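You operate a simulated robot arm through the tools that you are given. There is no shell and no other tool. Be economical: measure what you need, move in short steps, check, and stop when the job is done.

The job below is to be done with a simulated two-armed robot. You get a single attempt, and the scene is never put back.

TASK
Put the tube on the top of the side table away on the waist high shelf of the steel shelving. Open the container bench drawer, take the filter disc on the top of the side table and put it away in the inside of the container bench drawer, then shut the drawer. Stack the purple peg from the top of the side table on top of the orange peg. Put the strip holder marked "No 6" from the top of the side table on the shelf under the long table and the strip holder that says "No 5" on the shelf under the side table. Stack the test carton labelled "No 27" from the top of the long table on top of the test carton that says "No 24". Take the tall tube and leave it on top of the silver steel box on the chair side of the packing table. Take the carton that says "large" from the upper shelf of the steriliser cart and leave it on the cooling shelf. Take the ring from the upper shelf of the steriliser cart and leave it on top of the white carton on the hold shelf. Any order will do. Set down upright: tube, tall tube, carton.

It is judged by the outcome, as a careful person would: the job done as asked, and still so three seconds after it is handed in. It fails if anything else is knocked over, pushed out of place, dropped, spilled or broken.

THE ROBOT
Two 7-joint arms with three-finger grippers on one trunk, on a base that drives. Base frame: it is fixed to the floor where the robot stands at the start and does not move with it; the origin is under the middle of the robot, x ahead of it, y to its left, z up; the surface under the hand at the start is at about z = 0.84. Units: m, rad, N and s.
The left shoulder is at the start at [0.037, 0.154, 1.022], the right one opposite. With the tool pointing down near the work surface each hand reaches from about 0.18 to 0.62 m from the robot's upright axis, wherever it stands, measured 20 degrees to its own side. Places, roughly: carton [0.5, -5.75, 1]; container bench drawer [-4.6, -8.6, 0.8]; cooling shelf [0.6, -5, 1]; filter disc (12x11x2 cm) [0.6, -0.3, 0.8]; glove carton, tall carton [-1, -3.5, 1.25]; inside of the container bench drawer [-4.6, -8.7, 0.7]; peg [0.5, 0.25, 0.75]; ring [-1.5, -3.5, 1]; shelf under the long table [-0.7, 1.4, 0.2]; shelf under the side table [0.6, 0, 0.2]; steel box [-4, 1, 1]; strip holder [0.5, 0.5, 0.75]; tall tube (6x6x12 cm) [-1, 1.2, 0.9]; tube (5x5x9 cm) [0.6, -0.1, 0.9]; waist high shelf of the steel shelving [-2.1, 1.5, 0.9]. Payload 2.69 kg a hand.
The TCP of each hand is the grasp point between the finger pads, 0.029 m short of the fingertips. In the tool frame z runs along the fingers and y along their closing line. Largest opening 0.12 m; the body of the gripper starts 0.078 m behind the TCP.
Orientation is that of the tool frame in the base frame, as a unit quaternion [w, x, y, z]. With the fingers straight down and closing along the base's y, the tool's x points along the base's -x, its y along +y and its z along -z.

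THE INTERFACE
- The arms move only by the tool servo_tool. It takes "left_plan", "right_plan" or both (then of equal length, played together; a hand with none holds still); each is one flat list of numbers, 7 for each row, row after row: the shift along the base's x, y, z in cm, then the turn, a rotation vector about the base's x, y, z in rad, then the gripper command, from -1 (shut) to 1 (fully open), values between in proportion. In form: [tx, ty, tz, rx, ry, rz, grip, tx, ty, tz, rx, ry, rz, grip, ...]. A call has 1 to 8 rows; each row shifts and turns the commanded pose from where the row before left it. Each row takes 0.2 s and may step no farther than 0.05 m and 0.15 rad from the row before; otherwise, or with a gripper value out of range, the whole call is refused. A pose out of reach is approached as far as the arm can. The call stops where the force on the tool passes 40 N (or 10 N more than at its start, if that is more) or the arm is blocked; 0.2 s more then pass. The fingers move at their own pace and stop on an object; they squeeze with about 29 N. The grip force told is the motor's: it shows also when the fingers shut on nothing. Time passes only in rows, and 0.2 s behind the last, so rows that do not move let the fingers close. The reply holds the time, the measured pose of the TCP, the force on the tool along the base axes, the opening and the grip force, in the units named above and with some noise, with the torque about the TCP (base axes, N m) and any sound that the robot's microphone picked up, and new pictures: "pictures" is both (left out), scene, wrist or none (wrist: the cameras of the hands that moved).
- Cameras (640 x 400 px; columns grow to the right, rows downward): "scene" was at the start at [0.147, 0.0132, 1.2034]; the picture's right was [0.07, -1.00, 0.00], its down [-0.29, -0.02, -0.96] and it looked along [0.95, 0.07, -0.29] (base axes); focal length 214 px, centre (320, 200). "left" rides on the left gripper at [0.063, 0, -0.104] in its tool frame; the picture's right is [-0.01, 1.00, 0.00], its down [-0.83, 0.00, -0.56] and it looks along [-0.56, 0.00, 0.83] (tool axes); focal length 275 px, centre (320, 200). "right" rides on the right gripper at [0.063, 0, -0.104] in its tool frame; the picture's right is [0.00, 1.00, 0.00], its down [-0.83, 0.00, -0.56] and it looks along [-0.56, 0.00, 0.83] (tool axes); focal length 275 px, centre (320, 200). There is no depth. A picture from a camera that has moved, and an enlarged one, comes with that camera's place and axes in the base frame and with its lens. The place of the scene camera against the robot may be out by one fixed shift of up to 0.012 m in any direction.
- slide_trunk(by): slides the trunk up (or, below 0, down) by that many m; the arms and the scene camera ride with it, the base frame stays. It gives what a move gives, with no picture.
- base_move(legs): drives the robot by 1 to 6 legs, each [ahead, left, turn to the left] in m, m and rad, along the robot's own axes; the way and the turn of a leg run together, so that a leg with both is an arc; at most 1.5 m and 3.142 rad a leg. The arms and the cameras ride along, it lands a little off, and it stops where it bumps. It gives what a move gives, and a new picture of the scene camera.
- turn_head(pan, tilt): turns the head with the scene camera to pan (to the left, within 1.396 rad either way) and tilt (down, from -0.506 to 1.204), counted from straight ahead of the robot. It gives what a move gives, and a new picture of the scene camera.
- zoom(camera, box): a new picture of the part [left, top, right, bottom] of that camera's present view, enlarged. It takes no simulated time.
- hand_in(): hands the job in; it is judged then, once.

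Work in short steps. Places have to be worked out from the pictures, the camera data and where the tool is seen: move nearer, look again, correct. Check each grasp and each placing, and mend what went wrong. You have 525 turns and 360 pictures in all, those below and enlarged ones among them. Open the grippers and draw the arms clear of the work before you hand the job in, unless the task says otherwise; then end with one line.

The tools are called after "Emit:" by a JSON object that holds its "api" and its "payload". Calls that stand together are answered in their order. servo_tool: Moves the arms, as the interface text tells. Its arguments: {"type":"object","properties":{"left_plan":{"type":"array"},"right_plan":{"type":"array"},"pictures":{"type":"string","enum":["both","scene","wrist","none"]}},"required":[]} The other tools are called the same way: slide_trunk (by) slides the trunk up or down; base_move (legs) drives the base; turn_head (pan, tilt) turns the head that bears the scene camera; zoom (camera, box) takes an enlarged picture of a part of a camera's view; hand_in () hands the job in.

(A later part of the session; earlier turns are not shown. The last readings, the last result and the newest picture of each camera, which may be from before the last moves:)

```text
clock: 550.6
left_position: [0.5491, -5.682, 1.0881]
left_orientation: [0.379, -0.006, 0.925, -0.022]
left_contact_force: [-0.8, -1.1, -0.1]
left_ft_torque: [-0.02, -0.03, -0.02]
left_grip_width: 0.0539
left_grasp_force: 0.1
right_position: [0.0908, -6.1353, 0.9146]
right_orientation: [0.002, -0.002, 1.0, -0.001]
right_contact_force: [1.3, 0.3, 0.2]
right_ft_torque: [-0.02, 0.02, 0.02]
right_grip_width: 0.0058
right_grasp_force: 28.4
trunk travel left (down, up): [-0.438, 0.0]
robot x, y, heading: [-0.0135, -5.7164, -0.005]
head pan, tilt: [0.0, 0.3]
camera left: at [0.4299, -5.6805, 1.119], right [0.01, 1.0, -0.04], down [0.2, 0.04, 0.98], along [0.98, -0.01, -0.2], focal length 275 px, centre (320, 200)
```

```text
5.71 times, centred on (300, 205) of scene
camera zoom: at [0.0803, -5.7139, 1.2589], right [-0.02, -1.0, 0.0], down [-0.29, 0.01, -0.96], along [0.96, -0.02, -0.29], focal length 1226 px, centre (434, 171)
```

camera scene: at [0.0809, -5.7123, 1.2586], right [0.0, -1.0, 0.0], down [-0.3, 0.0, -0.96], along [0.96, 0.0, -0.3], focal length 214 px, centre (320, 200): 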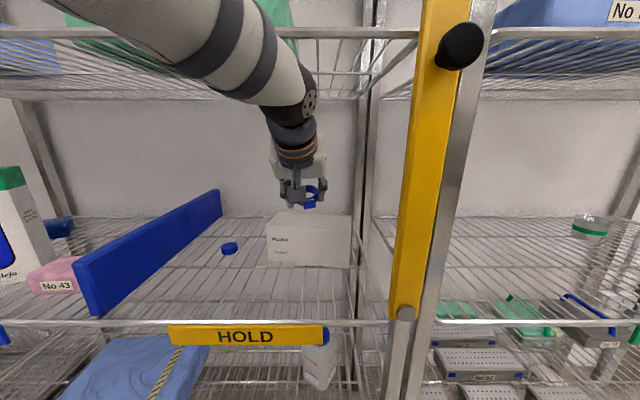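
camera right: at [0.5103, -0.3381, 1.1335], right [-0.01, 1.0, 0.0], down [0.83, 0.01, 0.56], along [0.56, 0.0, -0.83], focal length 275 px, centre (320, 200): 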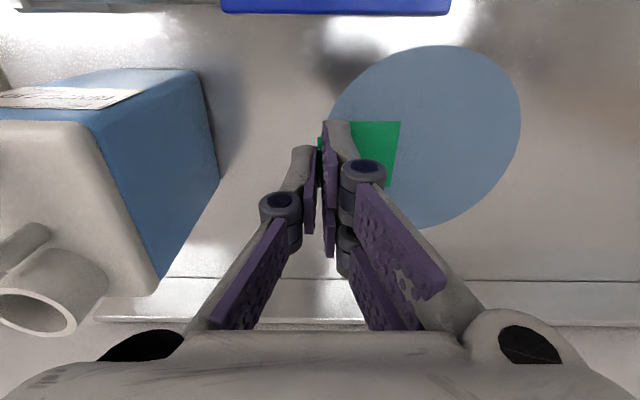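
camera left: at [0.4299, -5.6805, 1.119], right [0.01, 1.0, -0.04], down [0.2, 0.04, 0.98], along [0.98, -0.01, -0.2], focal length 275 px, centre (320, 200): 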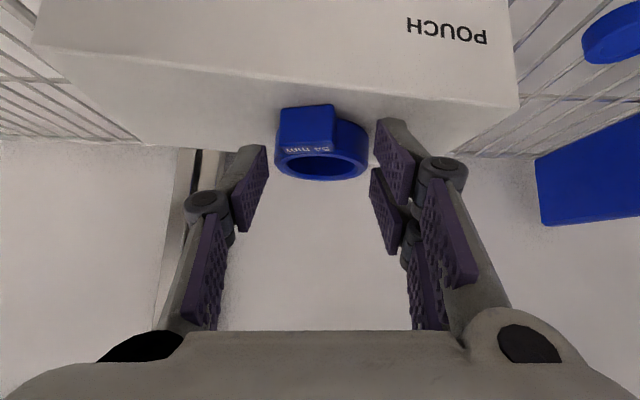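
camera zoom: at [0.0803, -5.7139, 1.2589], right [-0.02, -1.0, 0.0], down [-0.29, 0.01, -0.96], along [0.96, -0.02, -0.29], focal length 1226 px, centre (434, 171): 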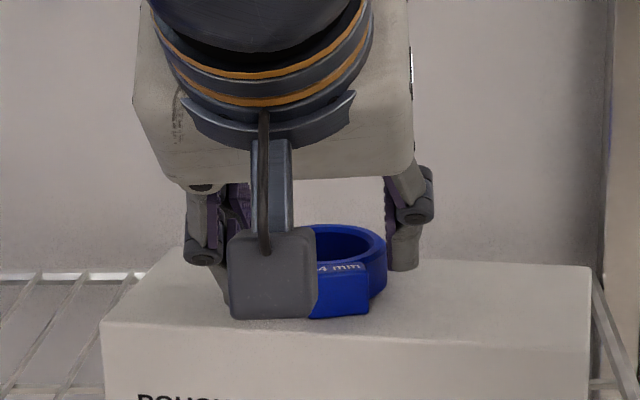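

The ring lies flat on the white carton. I open further and withdraw backward and up along the hand's axis.

Emit:
{"api": "servo_tool", "payload": {"left_plan": [0, 0, 0, 0, 0, 0, 0.25, -1.5, 0, 1.2, 0, 0, 0, 0.25, -2.5, 0, 1.8, 0, 0, 0, 0.25, -3, 0, 1, 0, 0, 0, 0.25, -3, 0, 0, 0, 0, 0, 0.25], "pictures": "none"}}

Emit:
{"api": "base_move", "payload": {"legs": [[-0.5, 0.0, 0.0]]}}

Emit:
{"api": "zoom", "payload": {"camera": "scene", "box": [80, 130, 400, 290]}}

```text
clock: 551.8
left_position: [0.4458, -5.6824, 1.1319]
left_orientation: [0.38, -0.007, 0.925, -0.021]
left_contact_force: [-0.3, 0.3, 0.8]
left_ft_torque: [-0.02, -0.05, 0.03]
left_grip_width: 0.075
left_grasp_force: 0.1
right_position: [0.0901, -6.1355, 0.9144]
right_orientation: [0.003, -0.002, 1.0, -0.001]
right_contact_force: [-0.5, 0.3, -0.1]
right_ft_torque: [0.01, -0.03, -0.02]
right_grip_width: 0.0062
right_grasp_force: 29.3
trunk travel left (down, up): [-0.438, 0.0]
robot x, y, heading: [-0.0147, -5.7156, 0.0]
head pan, tilt: [0.0, 0.3]
```

```text
clock: 554.7
left_position: [-0.04, -5.6807, 1.1304]
left_orientation: [0.38, -0.009, 0.925, -0.02]
left_contact_force: [-0.3, -0.6, -0.1]
left_ft_torque: [-0.05, -0.01, 0.01]
left_grip_width: 0.075
left_grasp_force: 0.0
right_position: [-0.3934, -6.1351, 0.9147]
right_orientation: [0.002, -0.005, 1.0, -0.001]
right_contact_force: [-0.4, -0.6, 0.5]
right_ft_torque: [0.01, -0.02, 0.0]
right_grip_width: 0.0063
right_grasp_force: 29.3
trunk travel left (down, up): [-0.438, 0.0]
robot x, y, heading: [-0.5004, -5.7187, -0.003]
head pan, tilt: [0.0, 0.3]
camera scene: at [-0.4059, -5.7123, 1.2586], right [0.0, -1.0, 0.0], down [-0.3, 0.0, -0.96], along [0.96, 0.0, -0.3], focal length 214 px, centre (320, 200)
```

scene: 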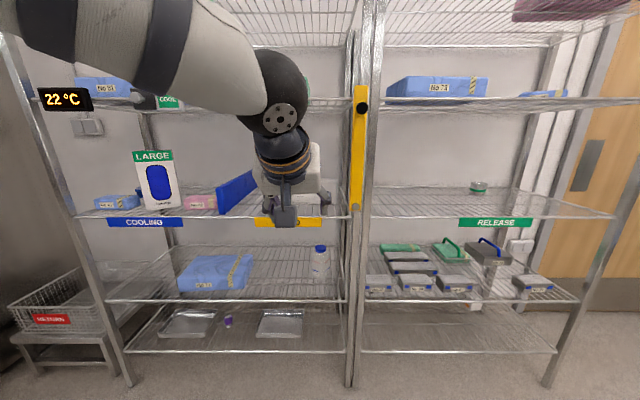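

```text
2.00 times, centred on (240, 210) of scene
camera zoom: at [-0.4059, -5.7123, 1.2586], right [0.0, -1.0, 0.0], down [-0.3, 0.0, -0.96], along [0.96, 0.0, -0.3], focal length 429 px, centre (480, 180)
```

zoom: 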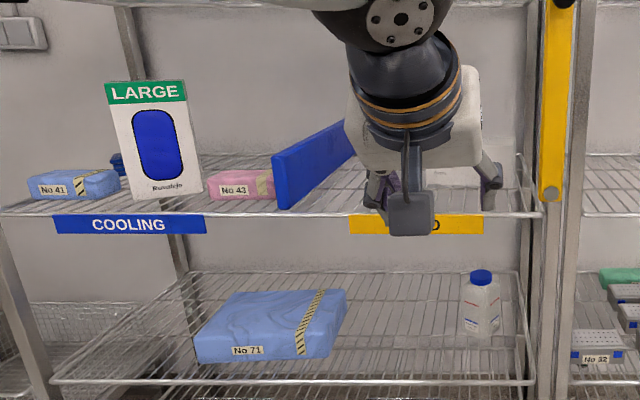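

The carton stands on COOLING. I check the ring through the left wrist camera.

Emit:
{"api": "zoom", "payload": {"camera": "left", "box": [200, 0, 440, 200]}}

```text
2.00 times, centred on (320, 100) of left
camera zoom: at [-0.1582, -5.6796, 1.1599], right [0.0, 1.0, -0.04], down [0.2, 0.04, 0.98], along [0.98, -0.01, -0.2], focal length 551 px, centre (320, 400)
```

zoom: 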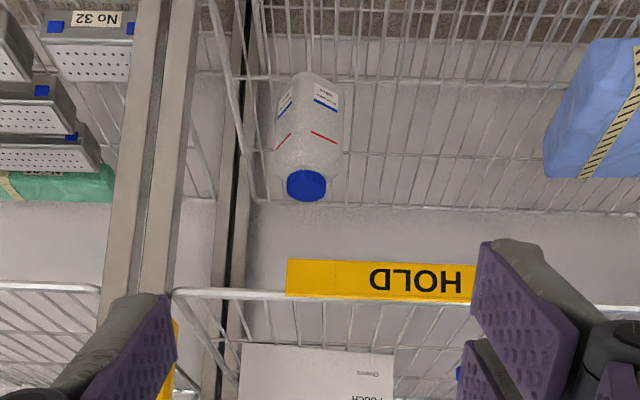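

Emit:
{"api": "zoom", "payload": {"camera": "left", "box": [240, 150, 440, 300]}}

```text
2.67 times, centred on (340, 225) of left
camera zoom: at [-0.1582, -5.6796, 1.1599], right [0.0, 1.0, -0.04], down [0.2, 0.04, 0.98], along [0.98, -0.01, -0.2], focal length 734 px, centre (267, 133)
```

zoom: 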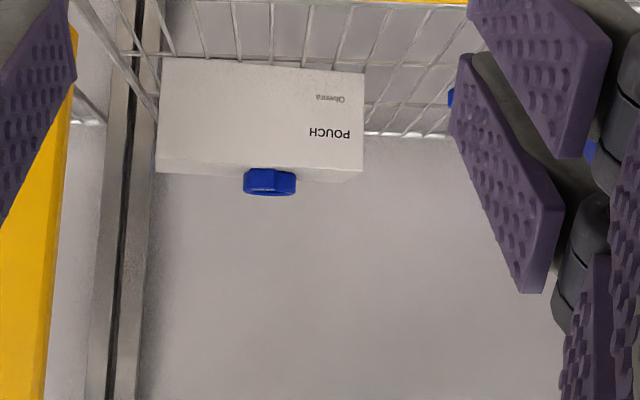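

The ring sits on the white carton. Now the disc: I turn to face -y and drive toward the container bench.

Emit:
{"api": "base_move", "payload": {"legs": [[-0.3, 0.0, 0.0], [0.0, 0.0, -1.568], [0.3, -1.4, 0.0], [0.3, -1.4, 0.0], [0.2, -0.8, 0.0]]}}

Emit:
{"api": "turn_head", "payload": {"pan": 0.0, "tilt": 0.2}}

```text
clock: 587.7
left_position: [-4.3126, -7.1178, 1.1311]
left_orientation: [0.26, 0.636, 0.672, -0.277]
left_contact_force: [0.8, -0.4, 0.2]
left_ft_torque: [0.04, 0.03, 0.0]
left_grip_width: 0.0752
left_grasp_force: 0.0
right_position: [-4.779, -6.7814, 0.9139]
right_orientation: [0.001, 0.69, 0.724, -0.002]
right_contact_force: [0.6, 0.1, -1.0]
right_ft_torque: [-0.02, -0.04, 0.01]
right_grip_width: 0.006
right_grasp_force: 29.7
trunk travel left (down, up): [-0.438, 0.0]
robot x, y, heading: [-4.3666, -6.6584, -1.531]
head pan, tilt: [0.0, 0.3]
camera scene: at [-4.3657, -6.7482, 1.2586], right [-1.0, -0.04, 0.0], down [-0.01, 0.3, -0.96], along [0.04, -0.95, -0.3], focal length 214 px, centre (320, 200)
```

scene: 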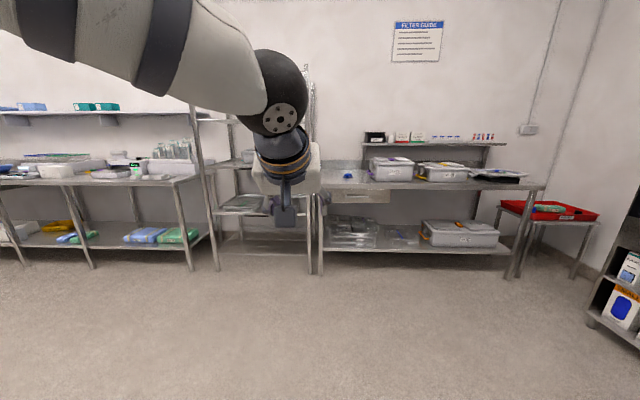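

```text
clock: 588.4
left_position: [-4.3116, -7.1173, 1.1299]
left_orientation: [0.258, 0.635, 0.673, -0.278]
left_contact_force: [-0.4, 0.4, 0.0]
left_ft_torque: [-0.04, 0.01, 0.03]
left_grip_width: 0.0752
left_grasp_force: 0.0
right_position: [-4.7794, -6.781, 0.9151]
right_orientation: [0.0, 0.69, 0.723, -0.002]
right_contact_force: [-0.4, 0.0, -0.1]
right_ft_torque: [0.0, 0.01, -0.02]
right_grip_width: 0.0061
right_grasp_force: 29.3
trunk travel left (down, up): [-0.438, 0.0]
robot x, y, heading: [-4.3678, -6.6614, -1.534]
head pan, tilt: [0.0, 0.201]
camera scene: at [-4.3656, -6.748, 1.2679], right [-1.0, -0.04, 0.0], down [-0.01, 0.2, -0.98], along [0.04, -0.98, -0.2], focal length 214 px, centre (320, 200)
```

scene: 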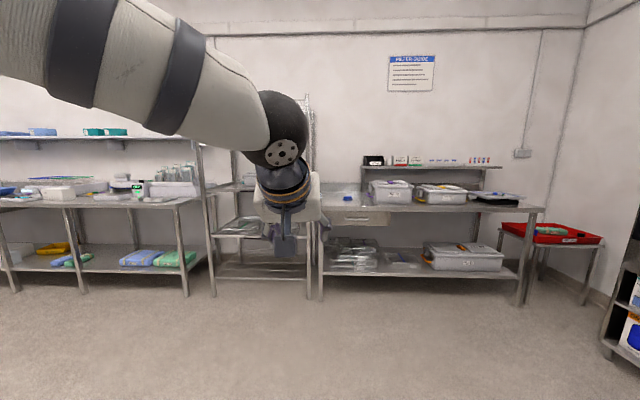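

The drawer is under the bench's left part, at x≈-4.6. I come closer and look at its handle.

Emit:
{"api": "base_move", "payload": {"legs": [[0.0, 0.0, -0.037], [0.7, -0.15, 0.0]]}}

Emit:
{"api": "turn_head", "payload": {"pan": 0.0, "tilt": 0.45}}

Emit:
{"api": "zoom", "payload": {"camera": "scene", "box": [280, 130, 460, 250]}}

```text
clock: 592.7
left_position: [-4.4766, -7.8276, 1.13]
left_orientation: [0.254, 0.648, 0.661, -0.282]
left_contact_force: [-0.9, -0.6, -0.1]
left_ft_torque: [0.03, -0.02, 0.02]
left_grip_width: 0.0749
left_grasp_force: 0.1
right_position: [-4.931, -7.4737, 0.9147]
right_orientation: [0.0, 0.703, 0.711, -0.002]
right_contact_force: [-0.1, 0.8, -0.5]
right_ft_torque: [-0.03, -0.02, -0.02]
right_grip_width: 0.006
right_grasp_force: 29.4
trunk travel left (down, up): [-0.438, 0.0]
robot x, y, heading: [-4.5155, -7.3688, -1.567]
head pan, tilt: [0.0, 0.201]
camera scene: at [-4.5173, -7.4551, 1.2679], right [-1.0, 0.0, 0.0], down [0.0, 0.2, -0.98], along [0.0, -0.98, -0.2], focal length 214 px, centre (320, 200)
```

scene: 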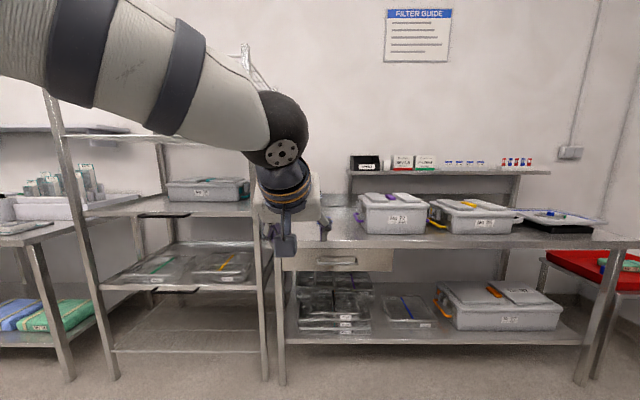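

```text
clock: 593.5
left_position: [-4.4768, -7.827, 1.1293]
left_orientation: [0.255, 0.647, 0.66, -0.283]
left_contact_force: [0.2, -0.4, -0.2]
left_ft_torque: [0.02, -0.01, 0.0]
left_grip_width: 0.075
left_grasp_force: 0.0
right_position: [-4.9314, -7.4742, 0.9154]
right_orientation: [0.001, 0.703, 0.711, -0.002]
right_contact_force: [0.0, 0.2, 0.1]
right_ft_torque: [0.01, -0.01, 0.0]
right_grip_width: 0.0061
right_grasp_force: 29.0
trunk travel left (down, up): [-0.438, 0.0]
robot x, y, heading: [-4.5156, -7.3667, -1.57]
head pan, tilt: [0.0, 0.45]
camera scene: at [-4.5173, -7.4535, 1.2448], right [-1.0, 0.0, 0.0], down [0.0, 0.43, -0.9], along [0.0, -0.9, -0.43], focal length 214 px, centre (320, 200)
```

scene: 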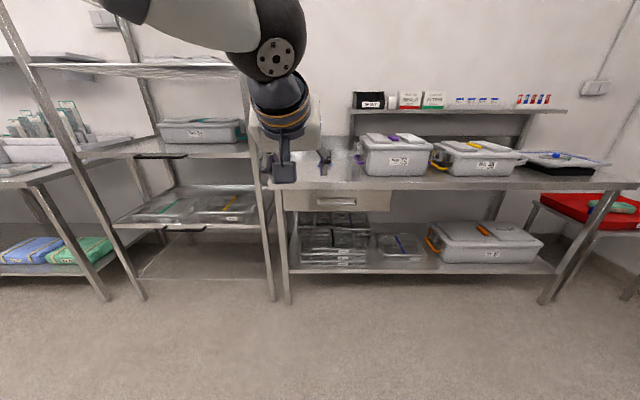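

```text
3.33 times, centred on (370, 190) of scene
camera zoom: at [-4.5173, -7.4535, 1.2448], right [-1.0, 0.0, 0.0], down [0.0, 0.43, -0.9], along [0.0, -0.9, -0.43], focal length 715 px, centre (153, 233)
```

zoom: 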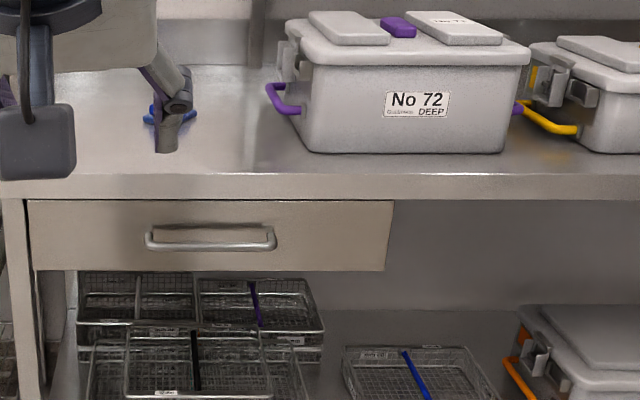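

The drawer has a horizontal bar handle at about (-4.597, -8.40, 0.77). I roll the left hand 90° about its axis so the fingers close above/below the bar, and lower it.

Emit:
{"api": "servo_tool", "payload": {"left_plan": [0, 0, -1.5, 0, -0.1, -0.1015, 0.3, 0, 0, -1.5, 0, -0.1, -0.1015, 0.3, 0, 0, -1.5, 0, -0.1, -0.1015, 0.3, 0, 0, -1.5, 0, -0.1, -0.1015, 0.3, 0, 0, -1.5, 0, -0.1, -0.1015, 0.3, 0, 0, -1.5, 0, -0.1, -0.1015, 0.3, 0, 0, -1.5, 0, -0.1, -0.1015, 0.3, 0, 0, -1.5, 0, -0.1, -0.1015, 0.3], "pictures": "none"}}

Emit:
{"api": "servo_tool", "payload": {"left_plan": [0, 0, -1.5, 0, -0.1, -0.1015, 0.3, 0, 0, -1.5, 0, -0.1, -0.1015, 0.3, 0, 0, -1.5, 0, -0.1, -0.1015, 0.3], "pictures": "both"}}

```text
clock: 595.3
left_position: [-4.4755, -7.8269, 1.0102]
left_orientation: [0.355, 0.906, 0.211, -0.09]
left_contact_force: [-0.3, 0.1, 0.6]
left_ft_torque: [0.03, 0.04, 0.01]
left_grip_width: 0.0783
left_grasp_force: 0.1
right_position: [-4.9307, -7.4744, 0.9149]
right_orientation: [0.002, 0.703, 0.711, -0.002]
right_contact_force: [-0.1, 1.3, -0.6]
right_ft_torque: [0.01, 0.03, -0.01]
right_grip_width: 0.0061
right_grasp_force: 28.6
trunk travel left (down, up): [-0.438, 0.0]
robot x, y, heading: [-4.5173, -7.3636, -1.567]
head pan, tilt: [0.0, 0.45]
```

```text
clock: 596.1
left_position: [-4.4755, -7.8269, 0.9666]
left_orientation: [0.368, 0.93, 0.017, -0.008]
left_contact_force: [0.2, -0.9, 0.6]
left_ft_torque: [-0.01, 0.0, 0.01]
left_grip_width: 0.0781
left_grasp_force: 0.0
right_position: [-4.9315, -7.4728, 0.9149]
right_orientation: [0.001, 0.703, 0.712, -0.002]
right_contact_force: [-0.1, 0.1, 0.2]
right_ft_torque: [0.0, -0.01, 0.01]
right_grip_width: 0.0059
right_grasp_force: 28.3
trunk travel left (down, up): [-0.438, 0.0]
robot x, y, heading: [-4.5187, -7.3669, -1.568]
head pan, tilt: [0.0, 0.45]
camera scene: at [-4.5452, -7.4477, 1.239], right [-0.95, 0.3, 0.0], down [0.15, 0.47, -0.87], along [-0.26, -0.83, -0.49], focal length 214 px, centre (320, 200)
camera left: at [-4.4127, -7.7552, 1.0424], right [0.03, -0.73, 0.68], down [-0.83, 0.36, 0.43], along [-0.56, -0.58, -0.59], focal length 275 px, centre (320, 200)
```

scene: 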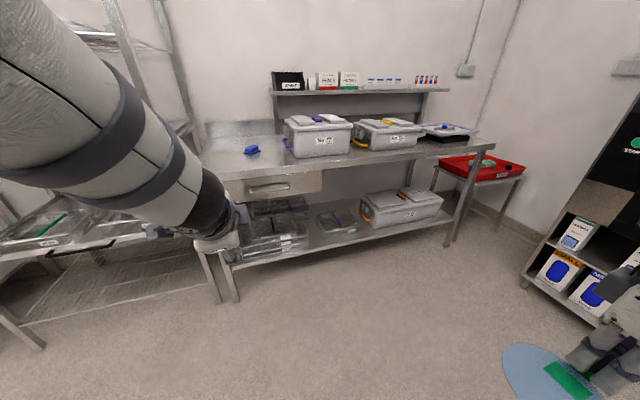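
left: 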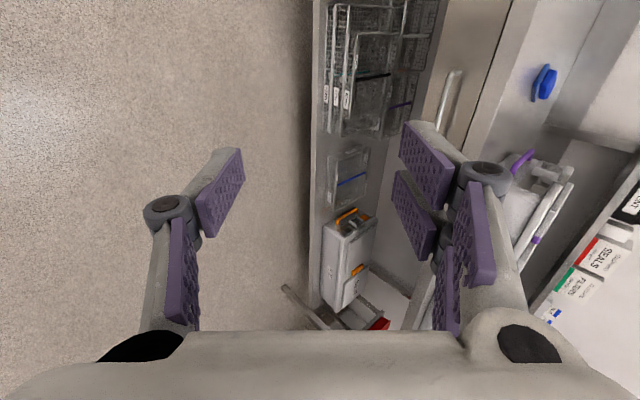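

The arm nudged the head (its view swung). I extend the hand forward and left to relieve that, and shift toward the handle's x.

Emit:
{"api": "servo_tool", "payload": {"left_plan": [-2, -2.5, -1, 0, 0, 0, 0.3, -2, -2.5, -1, 0, 0, 0, 0.3, -2, -2.5, -1, 0, 0, 0, 0.3, -2, -1, -1, 0, 0, 0, 0.3], "pictures": "none"}}

Emit:
{"api": "turn_head", "payload": {"pan": -0.1, "tilt": 0.45}}

```text
clock: 597.1
left_position: [-4.5553, -7.914, 0.9281]
left_orientation: [0.366, 0.93, 0.02, -0.01]
left_contact_force: [0.2, 0.3, 0.7]
left_ft_torque: [0.0, 0.01, 0.02]
left_grip_width: 0.0782
left_grasp_force: 0.1
right_position: [-4.9308, -7.4739, 0.9159]
right_orientation: [0.001, 0.702, 0.712, -0.002]
right_contact_force: [-0.3, -0.9, -0.2]
right_ft_torque: [0.01, 0.01, -0.05]
right_grip_width: 0.006
right_grasp_force: 28.9
trunk travel left (down, up): [-0.438, 0.0]
robot x, y, heading: [-4.519, -7.3663, -1.565]
head pan, tilt: [0.0, 0.45]
```

```text
clock: 597.7
left_position: [-4.5533, -7.9136, 0.9254]
left_orientation: [0.365, 0.931, 0.021, -0.009]
left_contact_force: [0.1, -0.5, -0.2]
left_ft_torque: [0.02, 0.0, 0.0]
left_grip_width: 0.0778
left_grasp_force: 0.0
right_position: [-4.9321, -7.4731, 0.9152]
right_orientation: [0.001, 0.703, 0.711, -0.001]
right_contact_force: [0.8, -0.7, -0.4]
right_ft_torque: [-0.02, 0.01, 0.02]
right_grip_width: 0.0061
right_grasp_force: 29.0
trunk travel left (down, up): [-0.438, 0.0]
robot x, y, heading: [-4.5164, -7.3664, -1.566]
head pan, tilt: [-0.099, 0.45]
camera scene: at [-4.5264, -7.4532, 1.2447], right [-1.0, 0.09, 0.0], down [0.04, 0.43, -0.9], along [-0.09, -0.9, -0.44], focal length 214 px, centre (320, 200)
```

scene: 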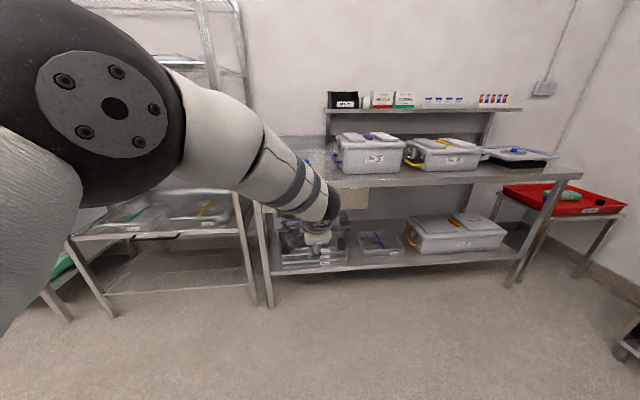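

The head is free again. I drive 0.28 ahead and look at the handle with the wrist camera.

Emit:
{"api": "base_move", "payload": {"legs": [[0.28, 0.0, 0.0]]}}

Emit:
{"api": "servo_tool", "payload": {"left_plan": [-1.5, 0, -2, 0, 0, 0, 0.3], "pictures": "wrist"}}

```text
clock: 599.7
left_position: [-4.5542, -8.1892, 0.9257]
left_orientation: [0.365, 0.931, 0.02, -0.011]
left_contact_force: [-0.9, 0.0, 0.0]
left_ft_torque: [0.02, 0.01, 0.03]
left_grip_width: 0.078
left_grasp_force: 0.1
right_position: [-4.931, -7.7479, 0.9151]
right_orientation: [0.001, 0.704, 0.71, -0.001]
right_contact_force: [0.7, -0.7, -0.4]
right_ft_torque: [0.03, -0.01, 0.02]
right_grip_width: 0.0058
right_grasp_force: 28.8
trunk travel left (down, up): [-0.438, 0.0]
robot x, y, heading: [-4.5153, -7.6412, -1.57]
head pan, tilt: [-0.099, 0.45]
camera scene: at [-4.5258, -7.7282, 1.2447], right [-1.0, 0.1, 0.0], down [0.04, 0.43, -0.9], along [-0.09, -0.9, -0.44], focal length 214 px, centre (320, 200)
```

scene: 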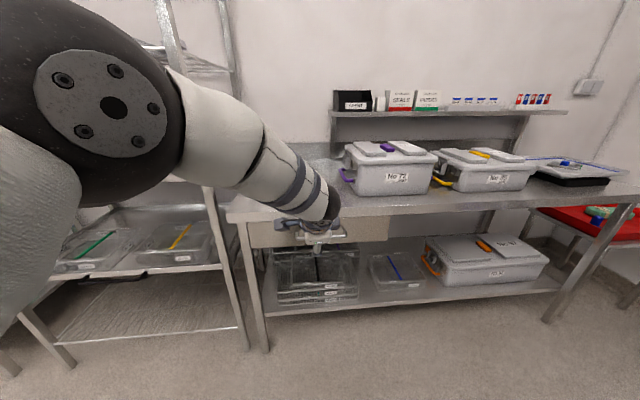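

```text
clock: 600.1
left_position: [-4.5675, -8.1905, 0.9104]
left_orientation: [0.366, 0.93, 0.026, -0.013]
left_contact_force: [-0.8, -1.1, -1.0]
left_ft_torque: [0.0, -0.02, 0.02]
left_grip_width: 0.0781
left_grasp_force: 0.1
right_position: [-4.9316, -7.7484, 0.9142]
right_orientation: [0.001, 0.704, 0.71, 0.0]
right_contact_force: [0.3, -0.9, 0.1]
right_ft_torque: [-0.02, -0.01, -0.01]
right_grip_width: 0.0058
right_grasp_force: 29.5
trunk travel left (down, up): [-0.438, 0.0]
robot x, y, heading: [-4.5142, -7.6414, -1.57]
head pan, tilt: [-0.099, 0.45]
camera left: at [-4.5038, -8.1183, 0.983], right [0.05, -0.73, 0.68], down [-0.83, 0.35, 0.44], along [-0.56, -0.59, -0.59], focal length 275 px, centre (320, 200)
```

left: 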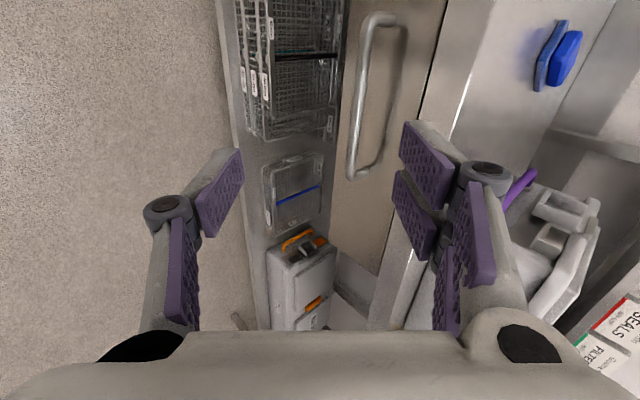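

Handle bar triangulated at (-4.588, -8.364, 0.794). I drive 0.11 ahead and bring the hand to a pre-grip pose 6 cm before it.

Emit:
{"api": "servo_tool", "payload": {"left_plan": [-1.7, 0, -2.5, 0, 0, 0, -0.2, 0, 0, -2.5, 0, 0, 0, -0.35], "pictures": "none"}}

Emit:
{"api": "base_move", "payload": {"legs": [[0.11, 0.0, 0.0]]}}

Emit:
{"api": "servo_tool", "payload": {"left_plan": [0, 0, 0, 0, 0, 0, -0.35], "pictures": "wrist"}}

```text
clock: 600.7
left_position: [-4.588, -8.1881, 0.8554]
left_orientation: [0.366, 0.931, 0.019, -0.008]
left_contact_force: [0.8, 0.2, 0.1]
left_ft_torque: [0.04, 0.02, 0.0]
left_grip_width: 0.039
left_grasp_force: 0.2
right_position: [-4.9313, -7.7473, 0.9152]
right_orientation: [0.0, 0.704, 0.71, -0.002]
right_contact_force: [-0.7, -0.1, -0.3]
right_ft_torque: [0.04, 0.01, 0.01]
right_grip_width: 0.0059
right_grasp_force: 29.3
trunk travel left (down, up): [-0.438, 0.0]
robot x, y, heading: [-4.5138, -7.6402, -1.571]
head pan, tilt: [-0.099, 0.45]
```

```text
clock: 601.9
left_position: [-4.5877, -8.2974, 0.8553]
left_orientation: [0.365, 0.931, 0.019, -0.01]
left_contact_force: [0.6, 0.0, -0.9]
left_ft_torque: [-0.02, 0.02, 0.0]
left_grip_width: 0.0389
left_grasp_force: 0.0
right_position: [-4.9317, -7.8552, 0.9149]
right_orientation: [0.001, 0.704, 0.71, -0.001]
right_contact_force: [0.0, -0.2, 0.6]
right_ft_torque: [0.03, 0.01, 0.0]
right_grip_width: 0.0061
right_grasp_force: 29.2
trunk travel left (down, up): [-0.438, 0.0]
robot x, y, heading: [-4.5122, -7.7508, -1.573]
head pan, tilt: [-0.099, 0.45]
camera scene: at [-4.5259, -7.8375, 1.2446], right [-1.0, 0.1, 0.0], down [0.04, 0.43, -0.9], along [-0.09, -0.9, -0.44], focal length 214 px, centre (320, 200)
```

scene: 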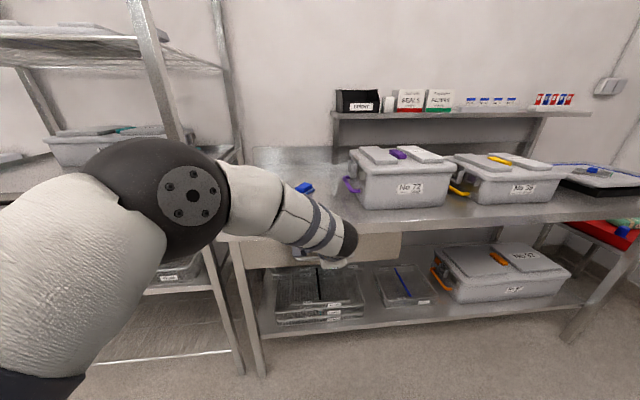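

```text
clock: 602.2
left_position: [-4.5874, -8.2971, 0.8559]
left_orientation: [0.367, 0.93, 0.019, -0.01]
left_contact_force: [0.3, -0.7, -0.1]
left_ft_torque: [-0.02, -0.01, 0.0]
left_grip_width: 0.0392
left_grasp_force: 0.1
right_position: [-4.9306, -7.8564, 0.9152]
right_orientation: [0.001, 0.705, 0.71, -0.001]
right_contact_force: [0.0, -0.1, -0.4]
right_ft_torque: [0.0, -0.01, -0.01]
right_grip_width: 0.006
right_grasp_force: 29.1
trunk travel left (down, up): [-0.438, 0.0]
robot x, y, heading: [-4.5184, -7.7499, -1.57]
head pan, tilt: [-0.099, 0.45]
camera left: at [-4.525, -8.2247, 0.9307], right [0.04, -0.73, 0.68], down [-0.83, 0.36, 0.43], along [-0.56, -0.58, -0.59], focal length 275 px, centre (320, 200)
```

left: 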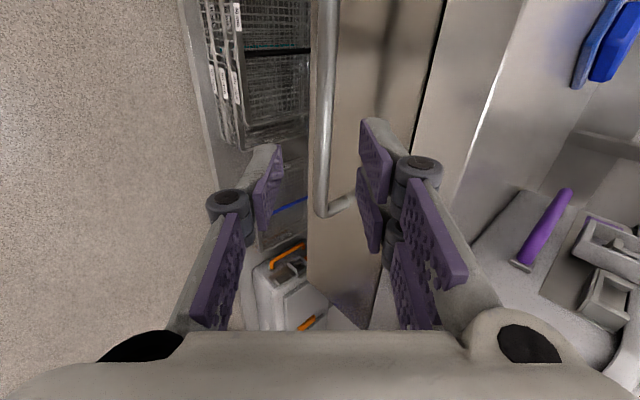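

The bar lies centered between the fingers. I advance along the hand's axis.

Emit:
{"api": "servo_tool", "payload": {"left_plan": [0, -2, -1.8, 0, 0, 0, -0.35, 0, -1.8, -1.6, 0, 0, 0, -0.35, 0, -1, -0.9, 0, 0, 0, -0.35], "pictures": "wrist"}}

```text
clock: 603.0
left_position: [-4.5879, -8.3434, 0.8125]
left_orientation: [0.365, 0.931, 0.019, -0.009]
left_contact_force: [0.1, 0.8, -0.5]
left_ft_torque: [-0.04, 0.03, 0.01]
left_grip_width: 0.0389
left_grasp_force: 0.0
right_position: [-4.9321, -7.8552, 0.9153]
right_orientation: [0.001, 0.705, 0.71, -0.002]
right_contact_force: [-0.1, 0.6, -0.1]
right_ft_torque: [-0.01, 0.01, -0.01]
right_grip_width: 0.0061
right_grasp_force: 29.0
trunk travel left (down, up): [-0.438, 0.0]
robot x, y, heading: [-4.5163, -7.75, -1.574]
head pan, tilt: [-0.099, 0.45]
camera left: at [-4.5248, -8.2724, 0.8869], right [0.04, -0.73, 0.68], down [-0.83, 0.36, 0.43], along [-0.56, -0.58, -0.59], focal length 275 px, centre (320, 200)
```

left: 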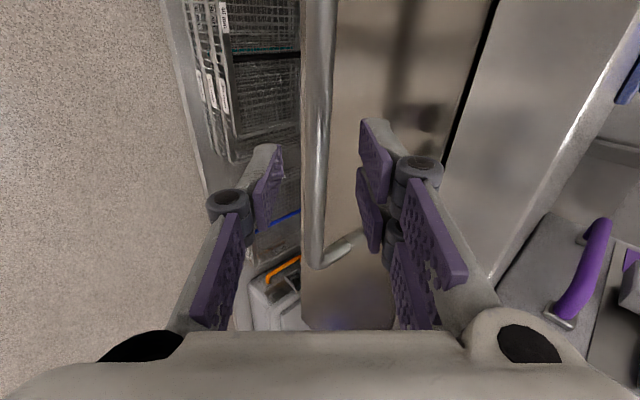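

The bar is between the pads. I close.

Emit:
{"api": "servo_tool", "payload": {"left_plan": [0, 0, 0, 0, 0, 0, -0.8, 0, 0, 0, 0, 0, 0, -1, 0, 0, 0, 0, 0, 0, -1], "pictures": "wrist"}}

```text
clock: 603.9
left_position: [-4.5877, -8.3446, 0.8128]
left_orientation: [0.366, 0.93, 0.019, -0.009]
left_contact_force: [0.1, -1.0, -0.4]
left_ft_torque: [-0.01, -0.01, 0.0]
left_grip_width: 0.0
left_grasp_force: 28.3
right_position: [-4.9304, -7.8554, 0.915]
right_orientation: [0.001, 0.705, 0.71, -0.001]
right_contact_force: [0.0, -0.2, -0.6]
right_ft_torque: [0.04, 0.01, -0.02]
right_grip_width: 0.0062
right_grasp_force: 29.2
trunk travel left (down, up): [-0.438, 0.0]
robot x, y, heading: [-4.5155, -7.7529, -1.569]
head pan, tilt: [-0.099, 0.45]
camera left: at [-4.5248, -8.2722, 0.8871], right [0.04, -0.73, 0.68], down [-0.83, 0.36, 0.43], along [-0.56, -0.58, -0.59], focal length 275 px, centre (320, 200)
```

left: 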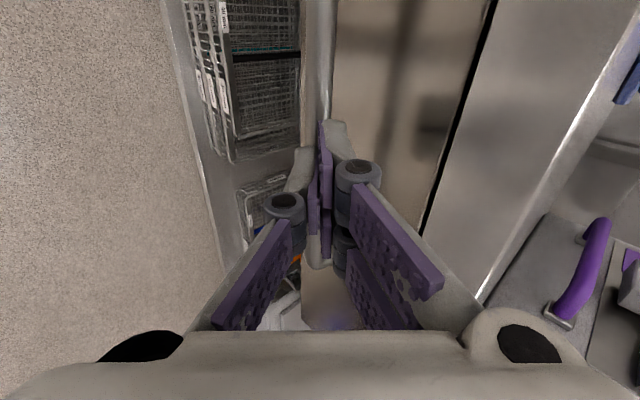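

The bar is right at the fingertips, so they slipped past it. I open again and advance 1.8 cm more.

Emit:
{"api": "servo_tool", "payload": {"left_plan": [0, 0, 0, 0, 0, 0, -0.35, 0, 0, 0, 0, 0, 0, -0.35, 0, -0.7, -0.7, 0, 0, 0, -0.35, 0, -0.6, -0.6, 0, 0, 0, -0.35], "pictures": "wrist"}}

```text
clock: 604.9
left_position: [-4.5876, -8.357, 0.7999]
left_orientation: [0.365, 0.931, 0.018, -0.009]
left_contact_force: [-0.4, 0.3, 1.1]
left_ft_torque: [0.01, 0.01, -0.02]
left_grip_width: 0.039
left_grasp_force: 0.0
right_position: [-4.9319, -7.8559, 0.9153]
right_orientation: [0.001, 0.705, 0.709, -0.001]
right_contact_force: [0.4, -0.1, -1.0]
right_ft_torque: [-0.02, 0.0, -0.01]
right_grip_width: 0.0059
right_grasp_force: 29.2
trunk travel left (down, up): [-0.438, 0.0]
robot x, y, heading: [-4.5162, -7.7495, -1.57]
head pan, tilt: [-0.099, 0.45]
camera left: at [-4.524, -8.2853, 0.8743], right [0.04, -0.73, 0.68], down [-0.83, 0.36, 0.43], along [-0.56, -0.58, -0.59], focal length 275 px, centre (320, 200)
```

left: 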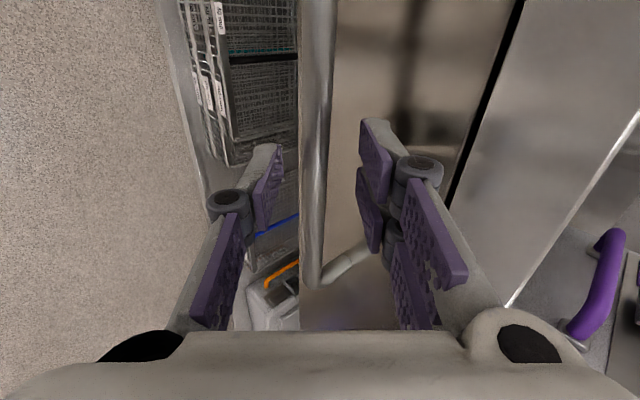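

No contact so far; I advance 1 cm more and close.

Emit:
{"api": "servo_tool", "payload": {"left_plan": [0, -0.8, -0.8, 0, 0, 0, -0.35, 0, 0, 0, 0, 0, 0, -0.8, 0, 0, 0, 0, 0, 0, -1, 0, 0, 0, 0, 0, 0, -1], "pictures": "wrist"}}

```text
clock: 605.9
left_position: [-4.5874, -8.3657, 0.79]
left_orientation: [0.363, 0.931, 0.017, -0.01]
left_contact_force: [1.1, 6.3, -9.0]
left_ft_torque: [0.11, -0.79, -1.07]
left_grip_width: 0.0142
left_grasp_force: 40.2
right_position: [-4.9312, -7.8548, 0.9148]
right_orientation: [0.0, 0.705, 0.709, -0.001]
right_contact_force: [1.0, 1.1, 0.0]
right_ft_torque: [0.01, -0.01, 0.05]
right_grip_width: 0.006
right_grasp_force: 29.0
trunk travel left (down, up): [-0.438, 0.0]
robot x, y, heading: [-4.5161, -7.7459, -1.572]
head pan, tilt: [-0.099, 0.45]
camera left: at [-4.5243, -8.2932, 0.8642], right [0.04, -0.73, 0.68], down [-0.83, 0.36, 0.43], along [-0.56, -0.58, -0.6], focal length 275 px, centre (320, 200)
```

left: 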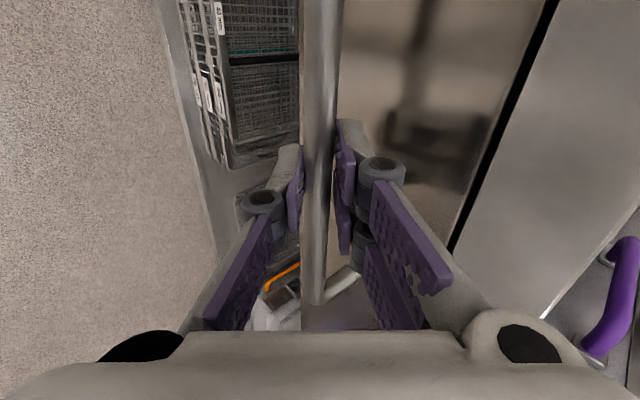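

The bar is gripped (14 mm). I pull by driving back 0.12 first.

Emit:
{"api": "base_move", "payload": {"legs": [[-0.12, 0.0, 0.0]]}}

```text
clock: 607.1
left_position: [-4.5875, -8.2448, 0.7892]
left_orientation: [0.363, 0.931, 0.019, -0.009]
left_contact_force: [-1.9, -0.9, -20.6]
left_ft_torque: [0.1, -0.67, -0.93]
left_grip_width: 0.0144
left_grasp_force: 40.6
right_position: [-4.9323, -7.7354, 0.9141]
right_orientation: [0.0, 0.705, 0.709, -0.001]
right_contact_force: [0.1, 0.1, 0.0]
right_ft_torque: [-0.02, 0.05, 0.0]
right_grip_width: 0.0058
right_grasp_force: 29.2
trunk travel left (down, up): [-0.438, 0.0]
robot x, y, heading: [-4.5115, -7.626, -1.571]
head pan, tilt: [-0.099, 0.45]
camera scene: at [-4.5263, -7.7167, 1.2444], right [-1.0, 0.1, 0.0], down [0.04, 0.43, -0.9], along [-0.09, -0.9, -0.44], focal length 214 px, centre (320, 200)
```

scene: 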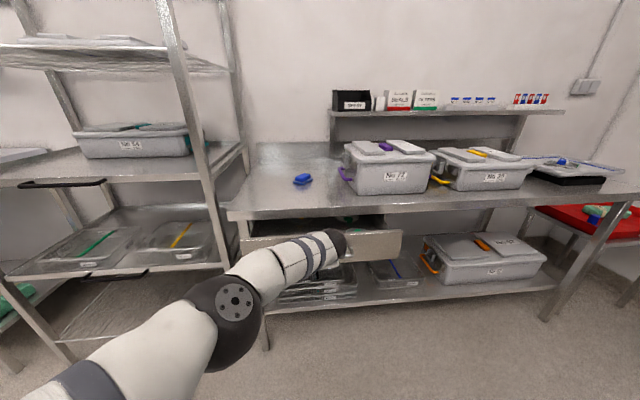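

The drawer is opening. I pull another 0.15.

Emit:
{"api": "base_move", "payload": {"legs": [[-0.15, 0.0, 0.0]]}}

```text
clock: 608.5
left_position: [-4.5868, -8.0966, 0.7886]
left_orientation: [0.363, 0.932, 0.018, -0.009]
left_contact_force: [5.2, -1.3, -15.7]
left_ft_torque: [0.05, -1.17, -0.54]
left_grip_width: 0.0141
left_grasp_force: 40.6
right_position: [-4.9316, -7.5873, 0.9151]
right_orientation: [0.001, 0.705, 0.709, -0.001]
right_contact_force: [0.3, 0.1, -0.4]
right_ft_torque: [0.04, 0.04, 0.02]
right_grip_width: 0.006
right_grasp_force: 28.7
trunk travel left (down, up): [-0.438, 0.0]
robot x, y, heading: [-4.5133, -7.4829, -1.572]
head pan, tilt: [-0.099, 0.45]
camera scene: at [-4.5258, -7.5691, 1.2445], right [-0.99, 0.1, 0.0], down [0.04, 0.43, -0.9], along [-0.09, -0.9, -0.44], focal length 214 px, centre (320, 200)
```

scene: 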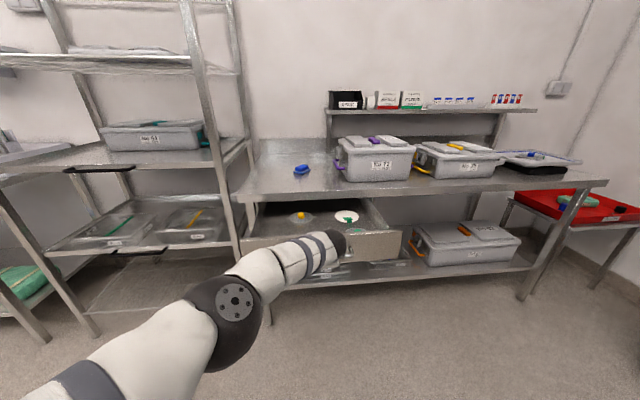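

The drawer is open about 0.27 m, with other discs inside. I zoom in to see the free space.

Emit:
{"api": "zoom", "payload": {"camera": "scene", "box": [230, 180, 430, 290]}}

```text
3.20 times, centred on (330, 235) of scene
camera zoom: at [-4.5258, -7.5691, 1.2445], right [-0.99, 0.1, 0.0], down [0.04, 0.43, -0.9], along [-0.09, -0.9, -0.44], focal length 686 px, centre (288, 88)
```

zoom: 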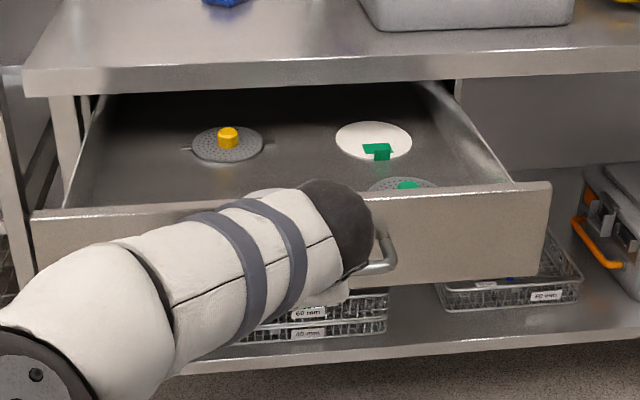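

I release the handle and withdraw the left hand up and away to see the interior.

Emit:
{"api": "servo_tool", "payload": {"left_plan": [0, 0, 0, 0, 0, 0, -0.5, 0, 0, 0, 0, 0, 0, -0.3, 0, 2, 2, 0, 0, 0, -0.3, 0, 3, 3, 0, 0, 0, -0.3, 0, 2, 4, 0, 0, 0, -0.3, 2, 0, 4, 0, 0, 0, -0.3, 3, 0, 3, 0, 0, 0, -0.3, 4, 0, 1, 0, 0, 0, -0.3], "pictures": "scene"}}

Emit:
{"api": "zoom", "payload": {"camera": "scene", "box": [230, 180, 430, 290]}}

```text
clock: 610.3
left_position: [-4.4985, -8.0272, 0.9615]
left_orientation: [0.365, 0.931, 0.018, -0.009]
left_contact_force: [1.1, -0.2, -0.2]
left_ft_torque: [-0.01, 0.03, -0.01]
left_grip_width: 0.0422
left_grasp_force: 0.0
right_position: [-4.9305, -7.585, 0.9148]
right_orientation: [0.001, 0.704, 0.71, -0.002]
right_contact_force: [0.7, -0.6, 0.3]
right_ft_torque: [-0.01, 0.03, 0.0]
right_grip_width: 0.006
right_grasp_force: 29.4
trunk travel left (down, up): [-0.438, 0.0]
robot x, y, heading: [-4.5178, -7.4816, -1.57]
head pan, tilt: [-0.099, 0.45]
camera scene: at [-4.5256, -7.5678, 1.2447], right [-0.99, 0.1, 0.0], down [0.04, 0.43, -0.9], along [-0.09, -0.9, -0.43], focal length 214 px, centre (320, 200)
```

scene: 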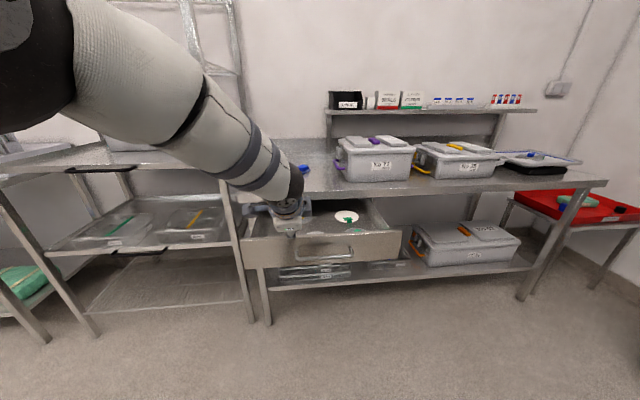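

```text
3.20 times, centred on (330, 235) of scene
camera zoom: at [-4.5256, -7.5678, 1.2447], right [-0.99, 0.1, 0.0], down [0.04, 0.43, -0.9], along [-0.09, -0.9, -0.43], focal length 686 px, centre (288, 88)
```

zoom: 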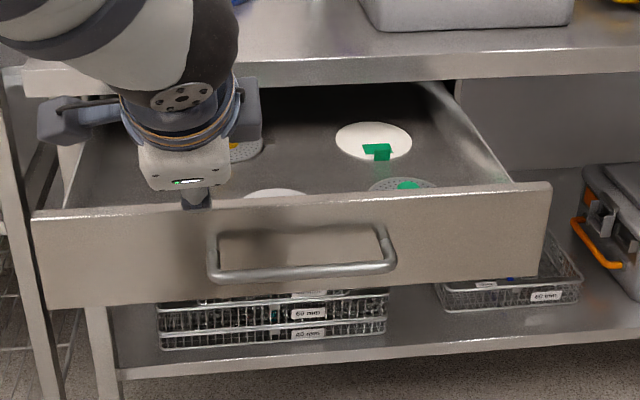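

The left-front part of the drawer, around (-4.445, -8.25), looks free. I move the left hand farther back and shift the base left, keeping it clear.

Emit:
{"api": "servo_tool", "payload": {"left_plan": [2, 3, 2, 0, 0, 0, -0.3, 2, 3, 2, 0, 0, 0, -0.3, 2, 2, 1, 0, 0, 0, -0.3], "pictures": "none"}}

Emit:
{"api": "base_move", "payload": {"legs": [[0.0, 0.2, 0.0]]}}

Emit:
{"api": "servo_tool", "payload": {"right_plan": [2, -4, 1, 0, 0, 0, -1, 2, -4, 1, 0, 0, 0, -1, 2, -4, 1, 0, 0, 0, -1, 2, -4, 1, 0, 0, 0, -1, 1, -4, 0, 0, 0, 0, -1, 0, -4, 0, 0, 0, 0, -1, 0, -4, 0, 0, 0, 0, -1, 0, -4, 0, 0, 0, 0, -1], "pictures": "both"}}

```text
clock: 611.1
left_position: [-4.4364, -7.9461, 1.0119]
left_orientation: [0.364, 0.931, 0.018, -0.01]
left_contact_force: [0.7, 0.2, 0.0]
left_ft_torque: [0.01, 0.01, -0.02]
left_grip_width: 0.0421
left_grasp_force: 0.0
right_position: [-4.9304, -7.5869, 0.9151]
right_orientation: [0.0, 0.705, 0.709, -0.002]
right_contact_force: [-0.2, 0.0, -0.7]
right_ft_torque: [0.0, 0.02, 0.02]
right_grip_width: 0.0062
right_grasp_force: 28.4
trunk travel left (down, up): [-0.438, 0.0]
robot x, y, heading: [-4.5133, -7.481, -1.578]
head pan, tilt: [-0.099, 0.45]
```

```text
clock: 613.2
left_position: [-4.2359, -7.9469, 1.0109]
left_orientation: [0.364, 0.931, 0.017, -0.011]
left_contact_force: [0.4, 0.0, 0.4]
left_ft_torque: [0.01, -0.01, -0.01]
left_grip_width: 0.042
left_grasp_force: 0.0
right_position: [-4.731, -7.586, 0.9151]
right_orientation: [0.0, 0.706, 0.708, -0.003]
right_contact_force: [0.1, -0.3, -0.1]
right_ft_torque: [-0.03, 0.0, 0.0]
right_grip_width: 0.006
right_grasp_force: 29.1
trunk travel left (down, up): [-0.438, 0.0]
robot x, y, heading: [-4.3181, -7.4783, -1.574]
head pan, tilt: [-0.099, 0.45]
camera scene: at [-4.3252, -7.5685, 1.2447], right [-0.99, 0.1, 0.0], down [0.04, 0.43, -0.9], along [-0.09, -0.9, -0.44], focal length 214 px, centre (320, 200)
```

scene: 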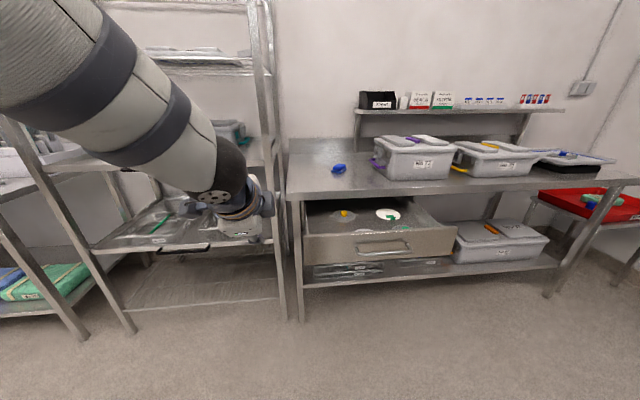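

```text
clock: 615.0
left_position: [-4.2368, -7.948, 1.0108]
left_orientation: [0.364, 0.931, 0.017, -0.01]
left_contact_force: [-0.4, -0.7, -0.1]
left_ft_torque: [-0.04, 0.01, 0.01]
left_grip_width: 0.0421
left_grasp_force: 0.2
right_position: [-4.6389, -7.9076, 0.9541]
right_orientation: [0.0, 0.706, 0.708, -0.001]
right_contact_force: [-0.4, -1.0, 0.1]
right_ft_torque: [0.01, -0.01, 0.0]
right_grip_width: 0.006
right_grasp_force: 29.0
trunk travel left (down, up): [-0.438, 0.0]
robot x, y, heading: [-4.3138, -7.4827, -1.571]
head pan, tilt: [-0.099, 0.45]
camera scene: at [-4.3258, -7.5695, 1.2445], right [-0.99, 0.1, 0.0], down [0.04, 0.43, -0.9], along [-0.09, -0.9, -0.44], focal length 214 px, centre (320, 200)
camera right: at [-4.639, -7.844, 1.0576], right [1.0, 0.01, 0.0], down [0.01, -0.83, 0.56], along [0.0, -0.56, -0.83], focal length 275 px, centre (320, 200)
```

scene: 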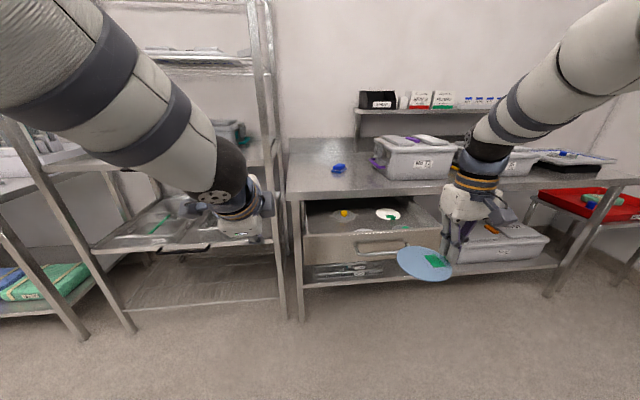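
right: 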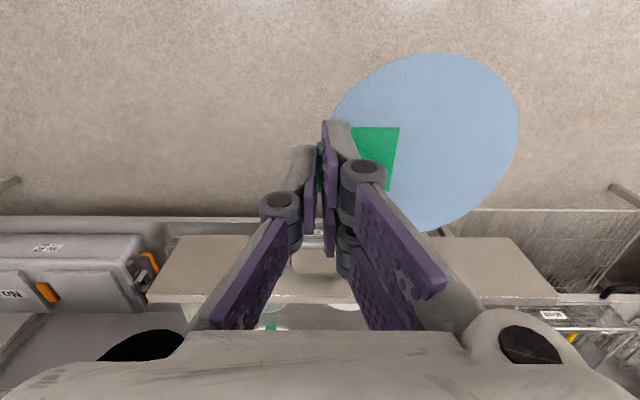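

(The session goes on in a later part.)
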